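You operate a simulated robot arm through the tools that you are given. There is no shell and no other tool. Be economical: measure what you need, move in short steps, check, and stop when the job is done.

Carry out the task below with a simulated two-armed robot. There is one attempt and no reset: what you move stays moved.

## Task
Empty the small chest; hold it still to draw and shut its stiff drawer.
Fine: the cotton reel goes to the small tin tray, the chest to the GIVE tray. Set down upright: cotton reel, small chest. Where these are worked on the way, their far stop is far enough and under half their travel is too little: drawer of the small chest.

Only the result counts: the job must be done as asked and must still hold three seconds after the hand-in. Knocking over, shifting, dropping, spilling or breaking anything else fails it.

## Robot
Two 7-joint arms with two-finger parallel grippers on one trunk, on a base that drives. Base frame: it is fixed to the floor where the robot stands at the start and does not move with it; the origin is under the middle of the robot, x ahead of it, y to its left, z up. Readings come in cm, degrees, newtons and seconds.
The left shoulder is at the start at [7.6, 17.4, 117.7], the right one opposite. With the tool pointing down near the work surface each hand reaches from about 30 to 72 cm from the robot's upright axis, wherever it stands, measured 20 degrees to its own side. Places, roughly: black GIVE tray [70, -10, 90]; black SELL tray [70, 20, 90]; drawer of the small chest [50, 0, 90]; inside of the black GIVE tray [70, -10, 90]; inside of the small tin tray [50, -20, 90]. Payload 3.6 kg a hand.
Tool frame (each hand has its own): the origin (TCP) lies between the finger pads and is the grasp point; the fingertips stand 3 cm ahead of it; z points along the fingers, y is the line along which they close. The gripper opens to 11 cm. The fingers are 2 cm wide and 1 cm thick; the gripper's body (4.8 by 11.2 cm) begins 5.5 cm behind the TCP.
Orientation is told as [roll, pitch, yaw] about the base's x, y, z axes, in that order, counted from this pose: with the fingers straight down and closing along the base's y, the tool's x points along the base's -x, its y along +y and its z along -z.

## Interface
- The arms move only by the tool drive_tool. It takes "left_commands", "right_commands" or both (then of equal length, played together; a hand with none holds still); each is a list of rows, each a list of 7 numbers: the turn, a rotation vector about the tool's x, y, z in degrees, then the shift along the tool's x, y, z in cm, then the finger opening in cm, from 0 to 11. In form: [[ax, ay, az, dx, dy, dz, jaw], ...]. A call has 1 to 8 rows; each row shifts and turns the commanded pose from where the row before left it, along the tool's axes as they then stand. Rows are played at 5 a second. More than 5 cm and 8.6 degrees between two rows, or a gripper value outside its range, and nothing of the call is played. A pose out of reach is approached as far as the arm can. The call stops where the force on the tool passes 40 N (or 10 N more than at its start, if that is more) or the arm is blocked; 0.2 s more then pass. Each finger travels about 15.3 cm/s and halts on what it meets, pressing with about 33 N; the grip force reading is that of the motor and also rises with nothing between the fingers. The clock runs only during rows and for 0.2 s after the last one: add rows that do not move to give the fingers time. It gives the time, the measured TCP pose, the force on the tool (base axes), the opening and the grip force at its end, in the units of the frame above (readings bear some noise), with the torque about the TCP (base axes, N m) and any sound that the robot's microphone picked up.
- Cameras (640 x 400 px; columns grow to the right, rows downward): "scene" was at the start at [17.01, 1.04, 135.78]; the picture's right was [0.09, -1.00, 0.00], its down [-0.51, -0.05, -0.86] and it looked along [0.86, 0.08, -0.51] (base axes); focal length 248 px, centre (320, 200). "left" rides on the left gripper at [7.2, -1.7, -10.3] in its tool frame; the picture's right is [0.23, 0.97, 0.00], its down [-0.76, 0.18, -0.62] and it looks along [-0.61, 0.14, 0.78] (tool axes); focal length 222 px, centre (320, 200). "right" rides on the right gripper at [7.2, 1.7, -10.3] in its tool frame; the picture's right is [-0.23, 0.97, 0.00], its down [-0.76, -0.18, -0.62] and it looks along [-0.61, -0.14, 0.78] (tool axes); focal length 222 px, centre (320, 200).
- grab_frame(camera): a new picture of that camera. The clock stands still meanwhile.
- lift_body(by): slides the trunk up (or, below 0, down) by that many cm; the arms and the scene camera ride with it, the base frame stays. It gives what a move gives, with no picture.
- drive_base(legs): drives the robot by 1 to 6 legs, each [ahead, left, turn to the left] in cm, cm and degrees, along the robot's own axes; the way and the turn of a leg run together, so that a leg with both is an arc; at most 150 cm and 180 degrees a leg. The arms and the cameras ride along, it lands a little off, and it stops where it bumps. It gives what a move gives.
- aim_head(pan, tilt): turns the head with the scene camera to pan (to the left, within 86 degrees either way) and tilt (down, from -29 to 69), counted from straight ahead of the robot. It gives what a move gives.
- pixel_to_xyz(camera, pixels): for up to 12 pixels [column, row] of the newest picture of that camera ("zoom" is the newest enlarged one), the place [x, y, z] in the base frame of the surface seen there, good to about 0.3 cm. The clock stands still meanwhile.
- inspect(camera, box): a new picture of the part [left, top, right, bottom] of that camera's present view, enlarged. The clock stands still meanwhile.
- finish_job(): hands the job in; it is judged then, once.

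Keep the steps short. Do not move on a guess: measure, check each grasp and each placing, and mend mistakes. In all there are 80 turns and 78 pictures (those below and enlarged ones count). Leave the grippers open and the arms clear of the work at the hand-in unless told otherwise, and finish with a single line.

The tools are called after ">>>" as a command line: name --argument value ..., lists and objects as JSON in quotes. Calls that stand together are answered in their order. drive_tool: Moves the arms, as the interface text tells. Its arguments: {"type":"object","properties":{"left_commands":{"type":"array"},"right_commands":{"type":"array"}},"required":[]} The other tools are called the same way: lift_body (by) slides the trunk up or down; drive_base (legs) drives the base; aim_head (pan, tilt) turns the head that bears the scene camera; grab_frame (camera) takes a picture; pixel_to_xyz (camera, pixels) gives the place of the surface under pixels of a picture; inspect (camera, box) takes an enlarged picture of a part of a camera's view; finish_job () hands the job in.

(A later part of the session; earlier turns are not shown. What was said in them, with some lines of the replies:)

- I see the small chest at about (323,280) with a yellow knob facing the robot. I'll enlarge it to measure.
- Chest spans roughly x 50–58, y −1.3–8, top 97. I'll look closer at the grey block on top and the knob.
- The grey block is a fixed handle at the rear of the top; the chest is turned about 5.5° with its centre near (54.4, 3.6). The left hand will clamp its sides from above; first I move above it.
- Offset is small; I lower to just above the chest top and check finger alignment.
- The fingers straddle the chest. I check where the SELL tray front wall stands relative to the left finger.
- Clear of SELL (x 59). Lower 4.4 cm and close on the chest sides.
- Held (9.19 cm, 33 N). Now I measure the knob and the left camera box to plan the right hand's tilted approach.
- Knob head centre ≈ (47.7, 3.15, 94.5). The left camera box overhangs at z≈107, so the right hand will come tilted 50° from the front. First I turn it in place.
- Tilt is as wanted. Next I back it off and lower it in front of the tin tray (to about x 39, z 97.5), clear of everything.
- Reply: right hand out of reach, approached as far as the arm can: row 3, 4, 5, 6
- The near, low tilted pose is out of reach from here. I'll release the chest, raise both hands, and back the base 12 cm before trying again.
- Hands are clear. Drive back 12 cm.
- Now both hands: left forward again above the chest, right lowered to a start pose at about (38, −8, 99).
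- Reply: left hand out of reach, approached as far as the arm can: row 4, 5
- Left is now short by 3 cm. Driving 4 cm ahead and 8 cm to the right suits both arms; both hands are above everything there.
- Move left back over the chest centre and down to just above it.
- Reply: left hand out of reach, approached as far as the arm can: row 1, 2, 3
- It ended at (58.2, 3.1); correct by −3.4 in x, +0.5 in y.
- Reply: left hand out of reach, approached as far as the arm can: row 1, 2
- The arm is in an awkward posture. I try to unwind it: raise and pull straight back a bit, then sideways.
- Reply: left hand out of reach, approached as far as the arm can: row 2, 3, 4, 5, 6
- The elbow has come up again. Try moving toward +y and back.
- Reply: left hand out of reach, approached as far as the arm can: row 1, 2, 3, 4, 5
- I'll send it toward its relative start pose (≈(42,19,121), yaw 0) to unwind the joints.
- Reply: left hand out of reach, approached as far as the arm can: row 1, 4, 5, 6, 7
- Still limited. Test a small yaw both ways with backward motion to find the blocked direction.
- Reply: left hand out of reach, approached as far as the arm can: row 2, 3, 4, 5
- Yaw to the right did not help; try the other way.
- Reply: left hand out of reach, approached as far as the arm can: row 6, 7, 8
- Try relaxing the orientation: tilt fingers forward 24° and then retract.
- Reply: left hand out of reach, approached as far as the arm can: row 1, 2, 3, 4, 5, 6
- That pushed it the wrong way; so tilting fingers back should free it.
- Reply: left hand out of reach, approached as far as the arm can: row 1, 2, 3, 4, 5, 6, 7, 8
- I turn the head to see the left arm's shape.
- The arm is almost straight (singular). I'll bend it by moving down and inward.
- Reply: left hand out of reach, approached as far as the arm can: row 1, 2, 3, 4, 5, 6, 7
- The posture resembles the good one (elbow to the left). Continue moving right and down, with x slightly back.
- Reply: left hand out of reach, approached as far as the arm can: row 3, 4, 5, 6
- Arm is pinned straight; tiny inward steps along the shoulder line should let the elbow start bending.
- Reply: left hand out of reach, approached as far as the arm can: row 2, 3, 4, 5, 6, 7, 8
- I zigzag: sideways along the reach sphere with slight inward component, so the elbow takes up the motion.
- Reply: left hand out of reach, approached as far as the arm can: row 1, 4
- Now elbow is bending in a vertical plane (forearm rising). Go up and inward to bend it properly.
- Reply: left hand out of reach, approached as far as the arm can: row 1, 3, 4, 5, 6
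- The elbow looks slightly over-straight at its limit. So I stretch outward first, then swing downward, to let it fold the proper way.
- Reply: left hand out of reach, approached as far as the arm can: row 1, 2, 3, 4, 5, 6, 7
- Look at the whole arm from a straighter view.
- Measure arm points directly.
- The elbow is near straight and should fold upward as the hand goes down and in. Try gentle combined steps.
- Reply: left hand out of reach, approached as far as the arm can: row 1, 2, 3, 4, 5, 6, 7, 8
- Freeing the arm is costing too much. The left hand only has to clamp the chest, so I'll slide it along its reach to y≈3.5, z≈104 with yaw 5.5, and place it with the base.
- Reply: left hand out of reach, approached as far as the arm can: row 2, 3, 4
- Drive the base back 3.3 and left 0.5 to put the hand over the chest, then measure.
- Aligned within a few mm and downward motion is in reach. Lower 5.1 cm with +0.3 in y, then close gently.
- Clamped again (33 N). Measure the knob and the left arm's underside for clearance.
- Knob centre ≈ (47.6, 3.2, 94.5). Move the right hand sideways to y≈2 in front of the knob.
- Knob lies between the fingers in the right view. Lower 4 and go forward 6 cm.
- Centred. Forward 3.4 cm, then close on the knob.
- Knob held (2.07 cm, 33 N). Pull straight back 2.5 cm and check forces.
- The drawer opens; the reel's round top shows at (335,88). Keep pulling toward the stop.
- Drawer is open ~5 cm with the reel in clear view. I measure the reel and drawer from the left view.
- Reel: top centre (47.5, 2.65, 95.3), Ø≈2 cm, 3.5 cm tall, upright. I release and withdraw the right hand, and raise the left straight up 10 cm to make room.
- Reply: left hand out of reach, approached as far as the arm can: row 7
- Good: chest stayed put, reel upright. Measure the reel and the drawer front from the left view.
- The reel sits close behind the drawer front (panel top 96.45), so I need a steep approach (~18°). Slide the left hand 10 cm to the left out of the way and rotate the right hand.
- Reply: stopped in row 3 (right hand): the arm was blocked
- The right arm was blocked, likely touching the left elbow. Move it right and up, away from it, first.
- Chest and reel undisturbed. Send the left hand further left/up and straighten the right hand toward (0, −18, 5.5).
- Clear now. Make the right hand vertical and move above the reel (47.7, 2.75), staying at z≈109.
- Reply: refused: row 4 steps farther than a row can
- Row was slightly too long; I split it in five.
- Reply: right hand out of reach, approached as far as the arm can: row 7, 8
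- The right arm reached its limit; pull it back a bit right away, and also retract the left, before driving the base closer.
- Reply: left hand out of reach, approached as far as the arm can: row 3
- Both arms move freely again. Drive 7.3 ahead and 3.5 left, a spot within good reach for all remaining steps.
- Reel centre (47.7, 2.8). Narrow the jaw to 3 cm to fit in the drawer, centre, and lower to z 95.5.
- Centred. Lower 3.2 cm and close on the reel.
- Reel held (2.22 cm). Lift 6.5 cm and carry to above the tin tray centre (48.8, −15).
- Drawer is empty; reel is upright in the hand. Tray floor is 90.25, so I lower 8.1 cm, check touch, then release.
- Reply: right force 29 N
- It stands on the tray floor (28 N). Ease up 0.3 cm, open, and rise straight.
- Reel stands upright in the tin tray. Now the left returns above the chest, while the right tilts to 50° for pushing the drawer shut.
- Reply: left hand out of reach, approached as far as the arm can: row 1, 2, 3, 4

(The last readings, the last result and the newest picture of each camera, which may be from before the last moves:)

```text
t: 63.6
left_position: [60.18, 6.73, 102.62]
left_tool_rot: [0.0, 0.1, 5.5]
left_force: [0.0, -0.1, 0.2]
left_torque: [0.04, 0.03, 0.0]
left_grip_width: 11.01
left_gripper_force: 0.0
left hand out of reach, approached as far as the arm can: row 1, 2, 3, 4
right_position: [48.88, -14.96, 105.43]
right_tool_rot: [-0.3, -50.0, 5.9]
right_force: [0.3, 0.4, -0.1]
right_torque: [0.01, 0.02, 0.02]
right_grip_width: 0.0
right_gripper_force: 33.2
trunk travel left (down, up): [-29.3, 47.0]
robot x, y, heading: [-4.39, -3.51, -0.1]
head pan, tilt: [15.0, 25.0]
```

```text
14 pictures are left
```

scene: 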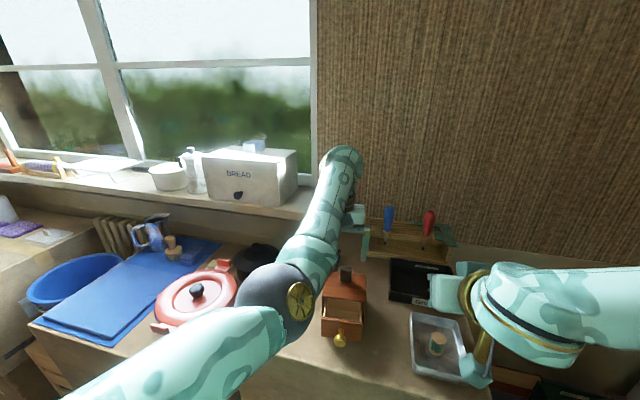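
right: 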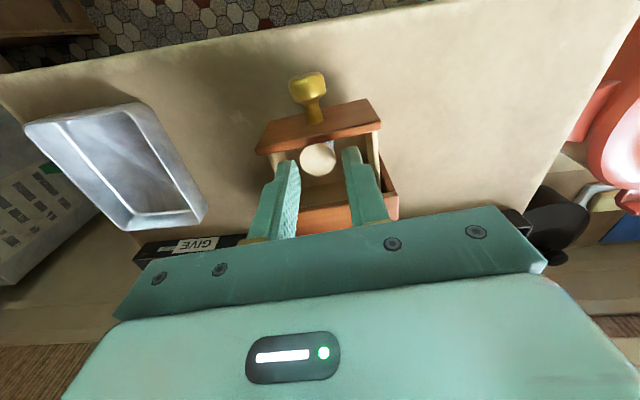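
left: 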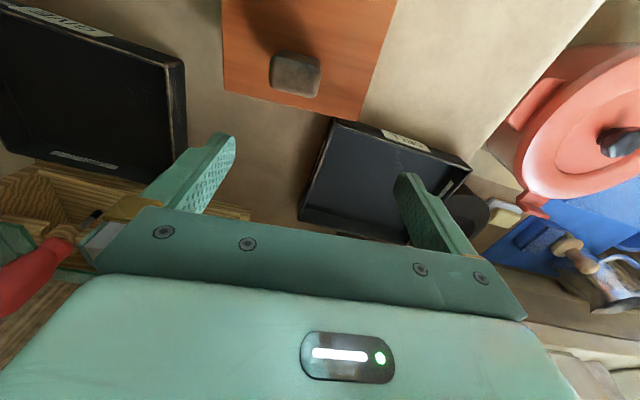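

The left again sits at its outer ring, but, as before, I can place it with the base: shift −5.3, −3.0.

>>> drive_base --legs '[[-5.3, -3.0, 0]]'

>>> drive_tool --left_commands '[[0, 0, 0, 0, 0, 0.5, 11], [0, 0, 0, 0, 0, 0.5, 11]]'

>>> grab_frame --camera "left"

```text
t: 64.6
left_position: [54.6, 3.58, 102.82]
left_tool_rot: [0.1, -0.2, 5.5]
left_force: [-0.2, -0.7, -0.2]
left_torque: [0.04, -0.04, -0.01]
left_grip_width: 10.98
left_gripper_force: 0.0
right_position: [43.41, -18.06, 105.55]
right_tool_rot: [-0.3, -50.0, 5.8]
right_force: [0.3, -1.3, 0.5]
right_torque: [0.04, 0.01, 0.03]
right_grip_width: 0.0
right_gripper_force: 33.3
trunk travel left (down, up): [-29.3, 47.0]
robot x, y, heading: [-9.4, -6.69, -0.0]
head pan, tilt: [15.0, 25.0]
```

```text
t: 65.2
left_position: [54.88, 3.68, 101.6]
left_tool_rot: [0.0, 0.0, 5.7]
left_force: [0.3, -1.1, 0.6]
left_torque: [0.03, 0.0, 0.01]
left_grip_width: 10.99
left_gripper_force: 0.1
right_position: [43.64, -17.97, 105.41]
right_tool_rot: [-0.4, -49.9, 5.7]
right_force: [-0.5, -0.4, 0.1]
right_torque: [-0.04, 0.01, -0.01]
right_grip_width: 0.0
right_gripper_force: 33.1
trunk travel left (down, up): [-29.3, 47.0]
robot x, y, heading: [-9.23, -6.9, -0.2]
head pan, tilt: [15.0, 25.0]
```

```text
13 pictures are left
```

left: 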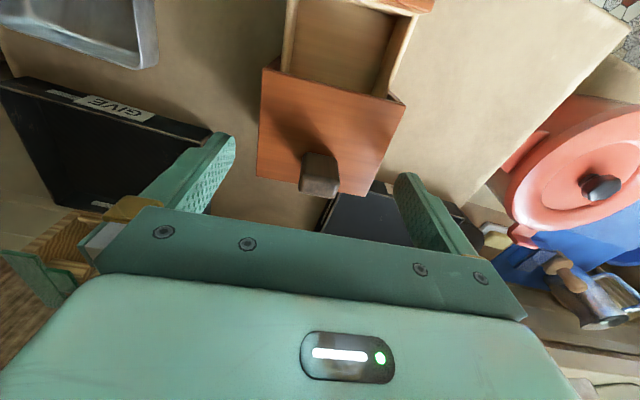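

Same alignment as the earlier good grasp. Lower and clamp with the left; at the same time bring the right in front of the knob (open jaw).

>>> drive_tool --left_commands '[[0, 0, 0, 0, 0.3, 1.6, 11], [0, 0, 0, 0, 0, 1.9, 11], [0, 0, 0, 0, 0, 1.8, 11], [0, 0, 0, 0, 0, 0, 9.8], [0, 0, 0, 0, 0, 0, 9.4], [0, 0, 0, 0, 0, 0, 8.5], [0, 0, 0, 0, 0, 0, 8.5]]' --right_commands '[[0, 0, 0, 4.1, 0, 0.17, 2], [0, 0, 0, 4.1, 0, 0.17, 4.5], [0, 0, 0, 0, 4.14, 0, 4.5], [0, 0, 0, 0, 4.14, 0, 4.5], [0, 0, 0, 0, 4.14, 0, 4.5], [0, 0, 0, 0, 4.14, 0, 4.5], [0, 0, 0, 0, 4.14, 0, 4.5]]'

```text
t: 66.6
left_position: [54.8, 4.5, 96.16]
left_tool_rot: [0.0, -0.1, 6.0]
left_force: [-0.2, 3.5, 3.7]
left_torque: [-0.16, 0.31, -0.12]
left_grip_width: 9.15
left_gripper_force: 32.3
right_position: [37.5, -2.95, 99.08]
right_tool_rot: [-1.0, -49.8, 5.3]
right_force: [0.9, 0.3, 0.4]
right_torque: [0.0, 0.01, -0.01]
right_grip_width: 4.48
right_gripper_force: 0.1
right hand out of reach, approached as far as the arm can: row 2
trunk travel left (down, up): [-29.3, 47.0]
robot x, y, heading: [-9.31, -6.98, 0.3]
head pan, tilt: [15.0, 25.0]
stopped in row 7 (right hand): the force on the tool passed its limit at 75 N (the readings are from after the stop); the commanded pose is now the measured one
```

Contact: probably right wrist against the left elbow. Look before anything else.

>>> grab_frame --camera "scene"

>>> grab_frame --camera "left"

```text
12 pictures are left
```

scene: 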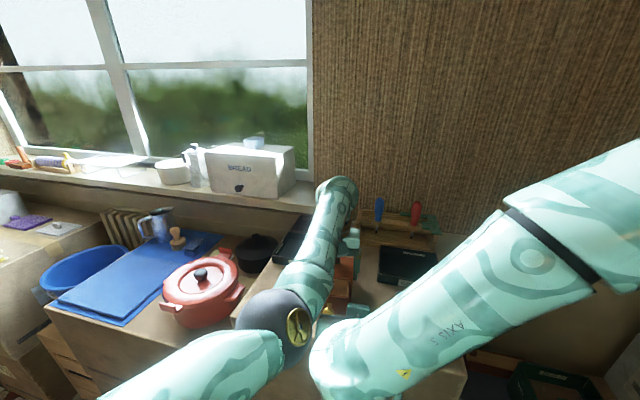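

```text
11 pictures are left
```

left: 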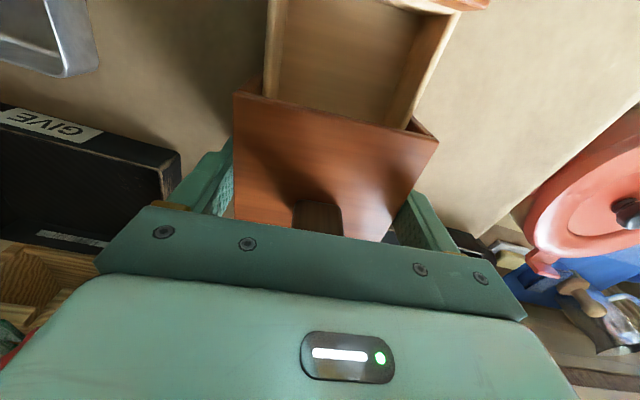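

The left elbow is now lower and blocks the right wrist. Measure the elbow and right wrist positions.

>>> pixel_to_xyz --camera "scene" --pixels '[[270, 315], [300, 328], [290, 350], [308, 335], [312, 270], [318, 350], [345, 340], [390, 330], [325, 310], [250, 345]]'

```text
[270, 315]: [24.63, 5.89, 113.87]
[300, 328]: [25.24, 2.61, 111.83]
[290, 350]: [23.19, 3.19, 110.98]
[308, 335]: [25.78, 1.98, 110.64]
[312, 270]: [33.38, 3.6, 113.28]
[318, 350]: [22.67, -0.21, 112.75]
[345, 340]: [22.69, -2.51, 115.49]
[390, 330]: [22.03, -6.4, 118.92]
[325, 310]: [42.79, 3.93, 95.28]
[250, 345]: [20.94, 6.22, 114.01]
```

Elbow disc is at (25, 2.6, 112). I'll back the right hand off and yaw it 32° more, so its wrist stays to the right, then push the knob with closed fingers.

>>> drive_tool --right_commands '[[0, 0, 0, 0, -3, 0, 3], [-6.13, 0, -5.14, 0, 0, 0, 0], [-6.13, 0, -5.14, 0, 0, 0, 0], [-6.13, 0, -5.14, 0, 0, 0, 0], [-6.13, 0, -5.14, 0, 0, 0, 0], [0, 0, 0, 0, 0, 0, 0]]'

>>> grab_frame --camera "right"

```text
t: 68.0
left_position: [54.91, 4.32, 96.27]
left_tool_rot: [-0.1, -0.2, 6.0]
left_force: [1.6, -1.9, 3.8]
left_torque: [0.09, 0.15, 0.01]
left_grip_width: 9.19
left_gripper_force: 32.7
right_position: [38.18, -7.69, 99.19]
right_tool_rot: [0.6, -48.1, 27.4]
right_force: [-0.8, 0.0, 0.4]
right_torque: [0.01, 0.02, 0.01]
right_grip_width: 0.04
right_gripper_force: 33.1
right hand out of reach, approached as far as the arm can: row 4, 5
trunk travel left (down, up): [-29.3, 47.0]
robot x, y, heading: [-9.12, -7.11, 0.2]
head pan, tilt: [15.0, 25.0]
```

```text
10 pictures are left
```

right: 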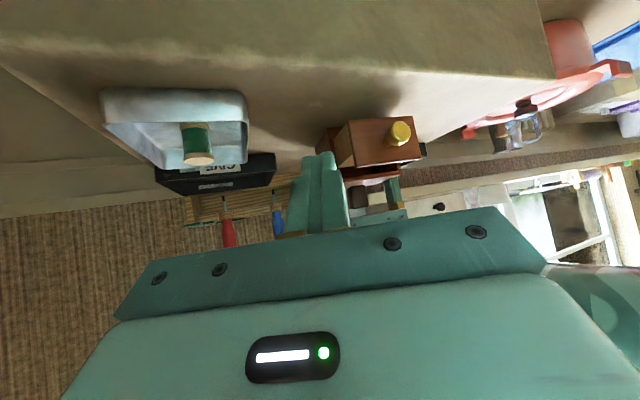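

>>> pixel_to_xyz --camera "right" --pixels '[[402, 132], [392, 135], [412, 128], [402, 144], [402, 121], [360, 150], [418, 155], [325, 160], [338, 200], [305, 165]]'

```text
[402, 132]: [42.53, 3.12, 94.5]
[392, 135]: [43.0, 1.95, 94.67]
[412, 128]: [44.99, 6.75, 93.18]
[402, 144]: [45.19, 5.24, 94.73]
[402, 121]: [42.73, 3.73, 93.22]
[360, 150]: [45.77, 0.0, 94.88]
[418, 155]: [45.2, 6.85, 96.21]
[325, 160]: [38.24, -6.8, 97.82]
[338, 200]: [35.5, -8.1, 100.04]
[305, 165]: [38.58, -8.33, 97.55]
```

Knob front is at (42.5, 3.1, 94.5); pushing the knob itself would bring the wrists too close. I'll push the drawer front right of the knob (about y −0.2, z 94). Move to a standoff first.

>>> drive_tool --right_commands '[[0, 0, 0, -0.39, 1.58, 2.27, 0], [0, 0, 0, -0.39, 1.58, 2.27, 0], [0, 0, 0, -0.39, 1.58, 2.27, 0]]'

>>> grab_frame --camera "left"

```text
t: 68.8
left_position: [54.85, 4.3, 96.26]
left_tool_rot: [-0.1, 0.0, 5.9]
left_force: [-1.7, 0.9, 5.2]
left_torque: [-0.26, 0.34, -0.14]
left_grip_width: 9.17
left_gripper_force: 33.2
right_position: [41.31, -0.84, 95.36]
right_tool_rot: [0.5, -48.1, 27.5]
right_force: [0.3, 0.0, -0.3]
right_torque: [0.01, 0.0, 0.02]
right_grip_width: 0.02
right_gripper_force: 33.0
trunk travel left (down, up): [-29.3, 47.0]
robot x, y, heading: [-9.4, -7.28, -0.2]
head pan, tilt: [15.0, 25.0]
```

```text
9 pictures are left
```

left: 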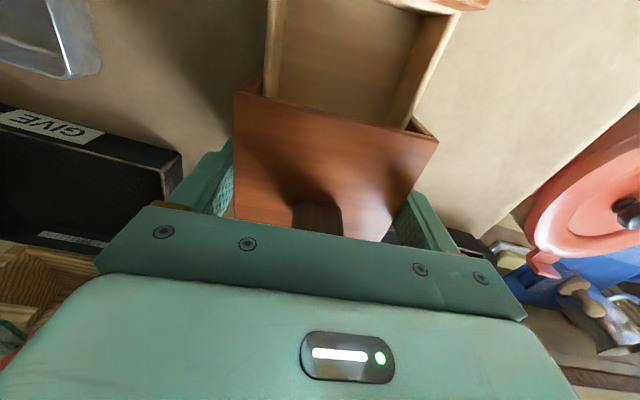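

At standoff without contact. Now push along the drawer axis, 0.9 cm a row.

>>> drive_tool --right_commands '[[0, 0, 0, -0.558, -0.336, 0.621, 0], [0, 0, 0, -0.558, -0.336, 0.621, 0], [0, 0, 0, -0.558, -0.336, 0.621, 0], [0, 0, 0, -0.558, -0.336, 0.621, 0], [0, 0, 0, -0.558, -0.336, 0.621, 0], [0, 0, 0, -0.558, -0.336, 0.621, 0]]'

>>> grab_frame --camera "left"

```text
t: 70.2
left_position: [54.85, 4.39, 96.21]
left_tool_rot: [0.0, -0.1, 6.0]
left_force: [1.2, 0.7, 3.8]
left_torque: [-0.34, 0.26, 0.05]
left_grip_width: 9.17
left_gripper_force: 33.1
right_position: [46.55, -0.18, 95.47]
right_tool_rot: [0.7, -48.0, 27.4]
right_force: [-1.7, -0.3, -1.6]
right_torque: [-0.06, 0.06, 0.0]
right_grip_width: 0.0
right_gripper_force: 32.7
trunk travel left (down, up): [-29.3, 47.0]
robot x, y, heading: [-9.56, -6.99, 0.1]
head pan, tilt: [15.0, 25.0]
```

```text
8 pictures are left
```

left: 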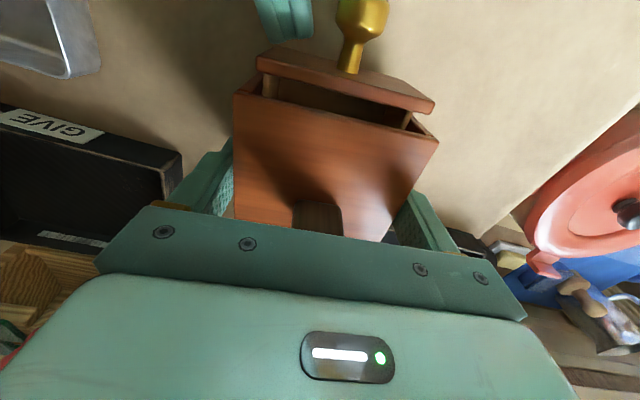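

Almost shut (about 1.3 cm left). Keep pushing 2 cm in small rows until the force stop.

>>> drive_tool --right_commands '[[0, 0, 0, -0.31, -0.186, 0.345, 0], [0, 0, 0, -0.31, -0.186, 0.345, 0], [0, 0, 0, -0.31, -0.186, 0.345, 0], [0, 0, 0, -0.155, -0.09, 0.17, 0], [0, 0, 0, -0.155, -0.09, 0.17, 0]]'

>>> inspect --camera "left" --box '[200, 0, 460, 170]'

```text
t: 71.4
left_position: [54.8, 4.41, 96.44]
left_tool_rot: [0.2, -0.3, 6.0]
left_force: [26.6, 11.1, 0.6]
left_torque: [0.12, -0.4, 0.63]
left_grip_width: 9.26
left_gripper_force: 33.0
right_position: [48.53, -0.06, 95.48]
right_tool_rot: [0.7, -47.8, 27.3]
right_force: [-29.5, -10.0, 2.4]
right_torque: [-0.13, 0.3, -0.18]
right_grip_width: 0.01
right_gripper_force: 32.4
trunk travel left (down, up): [-29.3, 47.0]
robot x, y, heading: [-9.0, -7.13, -0.2]
head pan, tilt: [15.0, 25.0]
```

```text
2.35 times, centred on (330, 85) of left
```

zoom: 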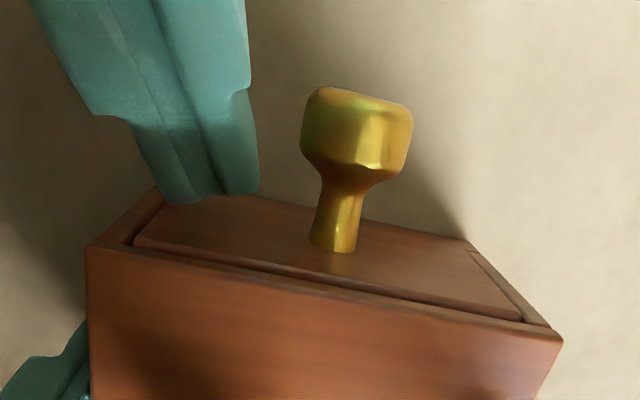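

Drawer is flush and pressed home (30 N). Withdraw the right hand, then release the chest with the left and raise it.

>>> drive_tool --right_commands '[[0, 0, 0, 0.93, 0.56, -1.03, 0], [0, 0, 0, 0.93, 0.56, -1.03, 0], [0, 0, 0, 0, -4, 0, 0], [0, 0, 0, 0, -4, 0, 0], [0, 0, 0, -2.97, 0, -2.68, 0], [0, 0, 0, -2.97, 0, -2.68, 0], [0, 0, 0, -2.97, 0, -2.68, 0]]' --left_commands '[[0, 0, 0, 0, 0, 0, 8.5], [0, 0, 0, 0, 0, 0, 8.5], [0, 0, 0, 0, 0, 0, 10.2], [0, 0, 0, 0, 0, 0, 11], [0, 0, 0, 0, 0, -3, 11], [0, 0, 0, 0, 0, -4, 11], [0, 0, 0, 0, 0, -4, 11]]'

```text
t: 73.0
left_position: [54.71, 4.39, 107.48]
left_tool_rot: [0.0, -0.1, 6.0]
left_force: [-0.2, -0.9, 0.3]
left_torque: [0.04, -0.03, -0.01]
left_grip_width: 10.99
left_gripper_force: 0.0
right_position: [49.28, -7.55, 107.47]
right_tool_rot: [0.6, -48.1, 27.4]
right_force: [-0.2, -0.1, 0.2]
right_torque: [-0.03, 0.01, -0.01]
right_grip_width: 0.02
right_gripper_force: 33.2
trunk travel left (down, up): [-29.3, 47.0]
robot x, y, heading: [-9.11, -6.79, -0.2]
head pan, tilt: [15.0, 25.0]
```

Both free. Left slides away to the left; right becomes vertical and squares with the chest.

>>> drive_tool --left_commands '[[0, 0, 0, 0, 4, -0.5, 11], [0, 0, 0, 0, 4, -0.5, 11], [0, 0, 0, 0, 4, -0.5, 11], [0, 0, 0, 0, 4, 0, 11], [0, 0, 0, 0, 4, 0, 11], [0, 0, 0, 0, 3, 0, 11], [0, 0, 0, 0, 0, 0, 11], [0, 0, 0, 0, 0, 0, 11]]' --right_commands '[[0, 0, 0, 0, -4, 0, 2], [0, 8, 0, 0, 0, 0, 5], [0, 8, 0, 0, 0, 0, 5], [0, 8, 0, 0, 0, 0, 5], [0, 8, 0, 0, 0, 0, 5], [0, 8, 0, 0, 0, 0, 5], [0, 8, 0, 0, 0, 0, 5], [-0.6, 0, 7, 0, 0, 0, 5]]'

>>> grab_frame --camera "scene"

```text
t: 74.8
left_position: [52.75, 27.29, 108.71]
left_tool_rot: [0.0, 0.1, 6.0]
left_force: [-0.3, 1.0, 0.8]
left_torque: [0.03, -0.02, -0.04]
left_grip_width: 10.97
left_gripper_force: 0.0
right_position: [51.46, -11.09, 107.52]
right_tool_rot: [3.6, -19.8, 20.2]
right_force: [-0.1, -0.4, 0.2]
right_torque: [-0.01, 0.0, -0.05]
right_grip_width: 5.04
right_gripper_force: 0.0
right hand out of reach, approached as far as the arm can: row 5, 6, 7
trunk travel left (down, up): [-29.3, 47.0]
robot x, y, heading: [-9.24, -6.89, -0.2]
head pan, tilt: [15.0, 25.0]
```

```text
6 pictures are left
```

scene: 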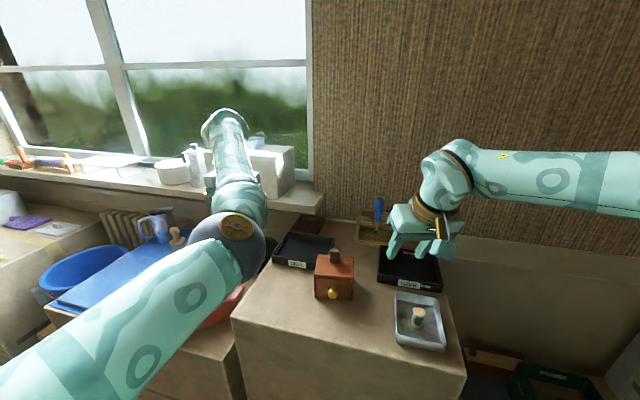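

The right arm needs the base nearer. Retract both hands, fix the right's orientation, then drive ahead 13 cm and left 4 cm.

>>> drive_tool --left_commands '[[0, 0, 0, 3, 0, 0, 11], [0, 0, 0, 4, 0, 0, 11], [0, 0, 0, 3, 0, 0, 11], [0, 0, 0, 0, 0, 0, 11], [0, 0, 0, 0, 0, 0, 11], [0, 0, 0, 0, 0, 0, 11]]' --right_commands '[[0, 0, 0, 2.65, 1, -0.97, 5], [0, 0, 0, 2.65, 1, -0.97, 5], [0, 0, 0, 2.65, 1, -0.97, 5], [2.8, 6.6, 4.5, 0, 0, 0, 5], [2.8, 6.6, 4.5, 0, 0, 0, 5], [2.8, 6.6, 4.5, 0, 0, 0, 5]]'

>>> drive_base --legs '[[13.2, 3.9, 0]]'

```text
t: 76.2
left_position: [43.44, 27.57, 108.79]
left_tool_rot: [0.0, 0.0, 5.9]
left_force: [0.2, -0.2, -0.2]
left_torque: [0.01, 0.0, -0.02]
left_grip_width: 10.98
left_gripper_force: 0.2
left hand out of reach, approached as far as the arm can: row 3
right_position: [42.33, -11.28, 107.58]
right_tool_rot: [-2.6, 0.3, 6.7]
right_force: [0.1, 0.0, -1.5]
right_torque: [-0.01, -0.02, 0.0]
right_grip_width: 4.98
right_gripper_force: 0.1
trunk travel left (down, up): [-29.3, 47.0]
robot x, y, heading: [-8.77, -6.64, -0.1]
head pan, tilt: [15.0, 25.0]
```

```text
t: 77.5
left_position: [57.06, 31.56, 108.71]
left_tool_rot: [0.1, 0.0, 6.0]
left_force: [0.6, 0.1, -0.4]
left_torque: [-0.02, 0.03, 0.02]
left_grip_width: 10.99
left_gripper_force: 0.1
right_position: [55.95, -7.3, 107.61]
right_tool_rot: [-2.5, 0.2, 6.8]
right_force: [0.1, 0.0, -0.3]
right_torque: [-0.03, 0.02, 0.02]
right_grip_width: 5.03
right_gripper_force: 0.0
trunk travel left (down, up): [-29.3, 47.0]
robot x, y, heading: [4.52, -3.32, 0.2]
head pan, tilt: [15.0, 25.0]
```

Good base position. Square the right hand and move over the chest handle, then measure.

>>> drive_tool --right_commands '[[-2.5, 0, 0.8, 0, 0, 0, 5], [0, 0, 0, -0.6, 3.7, 0, 5], [0, 0, 0, -0.6, 3.7, 0, 5], [0, 0, 0, 0, 3.6, 0, 5]]'

>>> inspect --camera "right" --box '[160, 60, 480, 260]'

```text
t: 78.5
left_position: [56.87, 31.64, 108.71]
left_tool_rot: [0.0, 0.0, 5.9]
left_force: [0.6, 0.9, 0.5]
left_torque: [0.0, 0.01, 0.05]
left_grip_width: 10.98
left_gripper_force: 0.0
right_position: [55.95, 3.82, 107.86]
right_tool_rot: [-0.1, 0.2, 5.9]
right_force: [0.1, 0.4, 0.1]
right_torque: [-0.03, 0.05, -0.04]
right_grip_width: 4.99
right_gripper_force: 0.2
trunk travel left (down, up): [-29.3, 47.0]
robot x, y, heading: [3.93, -2.86, 0.2]
head pan, tilt: [15.0, 25.0]
```

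```text
2.00 times, centred on (320, 160) of right
```

zoom: 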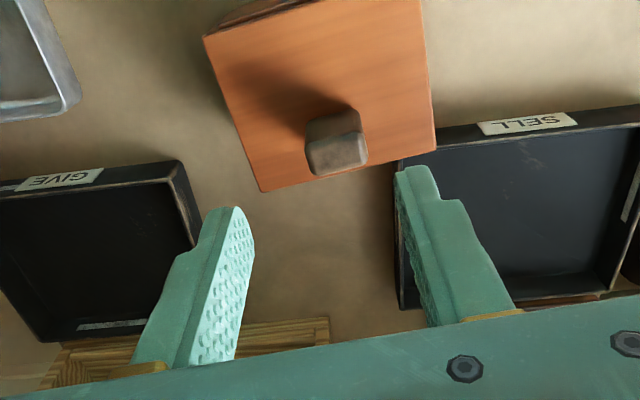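

>>> pixel_to_xyz --camera "zoom" --pixels '[[308, 145], [368, 135], [365, 160], [316, 174], [338, 152], [306, 125], [206, 38], [262, 190], [434, 148], [230, 212], [400, 172], [190, 200]]'

```text
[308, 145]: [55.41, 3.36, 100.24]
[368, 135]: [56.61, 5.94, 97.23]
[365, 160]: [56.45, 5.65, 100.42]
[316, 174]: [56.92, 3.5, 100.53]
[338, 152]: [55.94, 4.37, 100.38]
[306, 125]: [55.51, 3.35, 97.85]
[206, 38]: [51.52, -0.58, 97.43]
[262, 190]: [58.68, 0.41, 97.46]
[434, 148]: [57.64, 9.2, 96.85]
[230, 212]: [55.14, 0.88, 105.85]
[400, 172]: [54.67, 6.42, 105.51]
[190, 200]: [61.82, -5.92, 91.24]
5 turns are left
```

Only 5 turns remain. Handle centre (56.1, 4.45), top 100.4. Centre, lower to z 100.5, grip the handle, and lift 6 cm.

>>> drive_tool --right_commands '[[0, 0, 0, -0.15, 0.65, 2.4, 5], [0, 0, 0, 0, 0, 2.6, 5], [0, 0, 0, 0, 0, 2.35, 5], [0, 0, 0, 0, 0, 0, 2.2], [0, 0, 0, 0, 0, 0, 1.2], [0, 0, 0, 0, 0, 0, 1.2], [0, 0, 0, 0, 0, -2.5, 1.2], [0, 0, 0, 0, 0, -3.5, 1.2]]'

>>> grab_frame --camera "scene"

```text
t: 80.3
left_position: [57.0, 31.54, 108.84]
left_tool_rot: [0.0, -0.1, 6.0]
left_force: [0.2, 0.1, -0.3]
left_torque: [-0.03, -0.02, -0.01]
left_grip_width: 10.99
left_gripper_force: 0.0
right_position: [55.98, 4.32, 106.12]
right_tool_rot: [-0.1, 0.1, 6.1]
right_force: [0.3, 0.1, -2.8]
right_torque: [-0.03, -0.05, -0.02]
right_grip_width: 2.59
right_gripper_force: 32.8
trunk travel left (down, up): [-29.3, 47.0]
robot x, y, heading: [4.14, -3.84, 0.2]
head pan, tilt: [15.0, 25.0]
```

```text
4 pictures are left
4 turns are left
```

scene: 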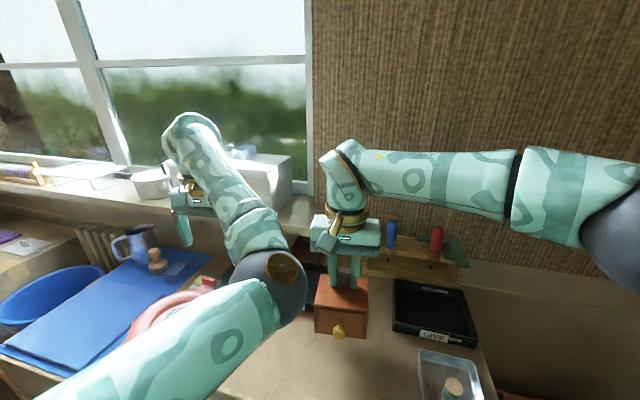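

Chest hangs level from the handle. Drive ahead 5 and right 2, then move the hand over the GIVE tray and check.

>>> drive_base --legs '[[5, -2, 0]]'

>>> drive_tool --right_commands '[[0, 0, 0, -1.34, -3.34, 0, 1.2], [0, 0, 0, -1.34, -3.34, 0, 1.2], [0, 0, 0, -1.34, -3.34, 0, 1.2], [0, 0, 0, -1.34, -3.34, 0, 1.2], [0, 0, 0, -1.34, -3.34, 0, 1.2], [0, 0, 0, 0, 0, 0, 1.2]]'

>>> aim_head --pan -5 --tilt 38

>>> inspect --camera "scene" --box '[200, 80, 440, 320]'

>>> pixel_to_xyz --camera "zoom" --pixels '[[200, 200], [250, 250], [300, 200], [300, 250], [300, 300], [350, 250], [400, 200], [400, 250], [400, 300], [450, 250], [350, 330], [450, 320]]'

```text
t: 81.3
left_position: [62.27, 29.58, 108.72]
left_tool_rot: [0.0, 0.2, 5.8]
left_force: [0.4, 0.3, 0.0]
left_torque: [-0.06, 0.06, 0.01]
left_grip_width: 10.98
left_gripper_force: 0.1
right_position: [61.24, 2.4, 106.11]
right_tool_rot: [-0.2, 0.4, 5.9]
right_force: [0.0, 0.0, -1.9]
right_torque: [0.0, 0.03, -0.02]
right_grip_width: 2.58
right_gripper_force: 32.8
trunk travel left (down, up): [-29.3, 47.0]
robot x, y, heading: [8.7, -4.79, 0.1]
head pan, tilt: [15.0, 25.0]
```

```text
t: 82.7
left_position: [61.95, 29.44, 108.79]
left_tool_rot: [0.0, -0.1, 5.8]
left_force: [-0.4, 0.2, -0.7]
left_torque: [-0.01, -0.02, -0.03]
left_grip_width: 11.0
left_gripper_force: 0.1
right_position: [68.66, -12.34, 106.2]
right_tool_rot: [-0.1, 0.3, 5.8]
right_force: [0.0, -0.2, -3.2]
right_torque: [0.02, -0.03, -0.01]
right_grip_width: 2.59
right_gripper_force: 33.2
right hand out of reach, approached as far as the arm can: row 5
trunk travel left (down, up): [-29.3, 47.0]
robot x, y, heading: [9.1, -4.95, -0.3]
head pan, tilt: [15.0, 25.0]
```

```text
t: 83.5
left_position: [61.94, 29.52, 108.8]
left_tool_rot: [0.0, 0.0, 5.7]
left_force: [0.1, 0.0, -0.5]
left_torque: [0.0, -0.03, 0.0]
left_grip_width: 11.02
left_gripper_force: 0.1
right_position: [68.52, -12.38, 106.14]
right_tool_rot: [-0.1, 0.1, 5.7]
right_force: [-0.2, 0.0, -3.8]
right_torque: [0.0, 0.01, -0.01]
right_grip_width: 2.56
right_gripper_force: 32.7
trunk travel left (down, up): [-29.3, 47.0]
robot x, y, heading: [8.96, -4.97, -0.2]
head pan, tilt: [-5.0, 38.0]
```

```text
1.67 times, centred on (320, 200) of scene
```

zoom: 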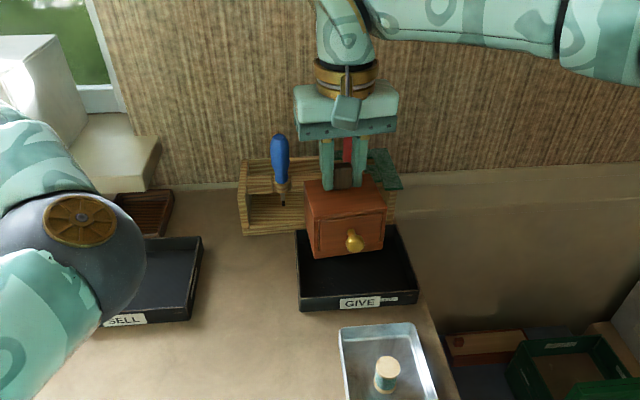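

```text
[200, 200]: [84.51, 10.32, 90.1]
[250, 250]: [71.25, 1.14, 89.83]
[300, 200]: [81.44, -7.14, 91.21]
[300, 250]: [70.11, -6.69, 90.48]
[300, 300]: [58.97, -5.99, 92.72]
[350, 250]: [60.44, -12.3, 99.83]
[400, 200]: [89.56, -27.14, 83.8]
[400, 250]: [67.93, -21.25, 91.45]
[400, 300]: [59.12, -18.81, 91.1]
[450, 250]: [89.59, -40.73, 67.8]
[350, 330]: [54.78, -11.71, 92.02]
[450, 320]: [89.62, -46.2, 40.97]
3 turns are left
```

Chest sits over the tray: centre ≈ (67.1, −12.5), tray inside about x 60–73, y −6.8 to −21. Shift 0.6 further right and lower until it touches.

>>> drive_tool --right_commands '[[0, 0, 0, 0, -0.6, 1, 1.2], [0, 0, 0, 0, 0, 2, 1.2], [0, 0, 0, 0, 0, 1.5, 1.2], [0, 0, 0, 0, 0, 0.4, 1.2], [0, 0, 0, 0, 0, 0.2, 1.2], [0, 0, 0, 0, 0, 0.15, 1.2], [0, 0, 0, 0, 0, 0.1, 1.2]]'

>>> inspect --camera "scene" --box '[290, 120, 380, 220]'

>>> pixel_to_xyz --camera "zoom" --pixels '[[320, 200], [320, 250], [320, 280], [260, 250], [380, 250], [250, 300], [320, 320], [400, 300]]'

```text
t: 85.1
left_position: [62.01, 29.48, 108.83]
left_tool_rot: [0.1, 0.0, 5.9]
left_force: [-0.3, 0.1, 0.7]
left_torque: [0.03, 0.03, 0.01]
left_grip_width: 10.99
left_gripper_force: 0.0
right_position: [68.51, -12.68, 100.94]
right_tool_rot: [-0.1, 0.1, 5.8]
right_force: [0.5, -0.7, 0.6]
right_torque: [0.05, 0.12, 0.02]
right_grip_width: 2.59
right_gripper_force: 33.2
trunk travel left (down, up): [-29.3, 47.0]
robot x, y, heading: [9.01, -5.02, -0.1]
head pan, tilt: [-5.0, 38.0]
```

```text
4.00 times, centred on (335, 170) of scene
```

zoom: 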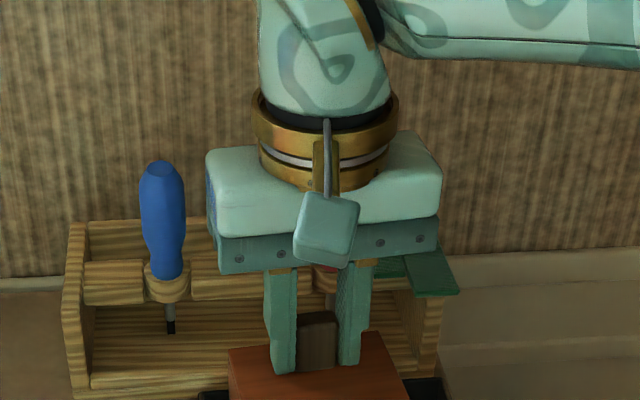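

```text
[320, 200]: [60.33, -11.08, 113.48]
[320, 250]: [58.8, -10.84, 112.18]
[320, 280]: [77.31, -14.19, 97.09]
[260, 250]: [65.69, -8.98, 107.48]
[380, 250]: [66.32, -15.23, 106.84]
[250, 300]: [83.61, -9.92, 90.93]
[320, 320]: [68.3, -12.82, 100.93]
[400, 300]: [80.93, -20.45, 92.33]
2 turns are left
```

The weight has come off the hand (−3.2 → +0.6 N) at z 100.94: it rests on the tray floor. Open gently, rise straight up, and check.

>>> drive_tool --right_commands '[[0, 0, 0, 0, 0, 0.05, 1.2], [0, 0, 0, 0, 0, 0, 3.2], [0, 0, 0, 0, 0, 0, 5.5], [0, 0, 0, 0, 0, 0, 5.5], [0, 0, 0, 0, 0, -1.5, 5.5], [0, 0, 0, 0, 0, -2, 5.5], [0, 0, 0, 0, 0, -3, 5.5], [0, 0, 0, 0, 0, -3, 5.5]]'

>>> grab_frame --camera "scene"

```text
t: 86.9
left_position: [62.02, 29.54, 108.85]
left_tool_rot: [0.1, -0.1, 5.7]
left_force: [0.8, 0.3, 0.3]
left_torque: [-0.04, -0.01, 0.0]
left_grip_width: 11.02
left_gripper_force: 0.0
right_position: [68.52, -12.69, 107.16]
right_tool_rot: [-0.1, 0.2, 5.8]
right_force: [0.5, -0.2, 0.2]
right_torque: [0.02, 0.0, 0.01]
right_grip_width: 5.49
right_gripper_force: 0.1
right hand out of reach, approached as far as the arm can: row 7, 8
trunk travel left (down, up): [-29.3, 47.0]
robot x, y, heading: [9.14, -4.69, -0.4]
head pan, tilt: [-5.0, 38.0]
```

```text
1 pictures are left
1 turns are left
```

scene: 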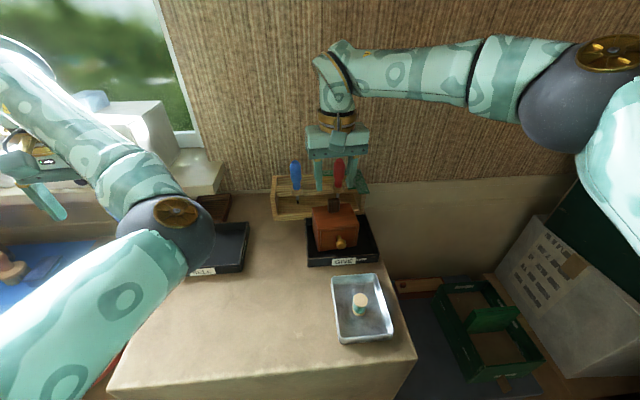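

The chest stands upright in the GIVE tray with its drawer shut. The reel is upright in the tin tray, and both hands are open and clear (right fingertips at z 104, handle top about 101). Handing in.

>>> finish_job

```text
The job is handed in.
```

The job is handed in: the chest is empty, shut and upright in the GIVE tray, and the cotton reel stands upright in the small tin tray.
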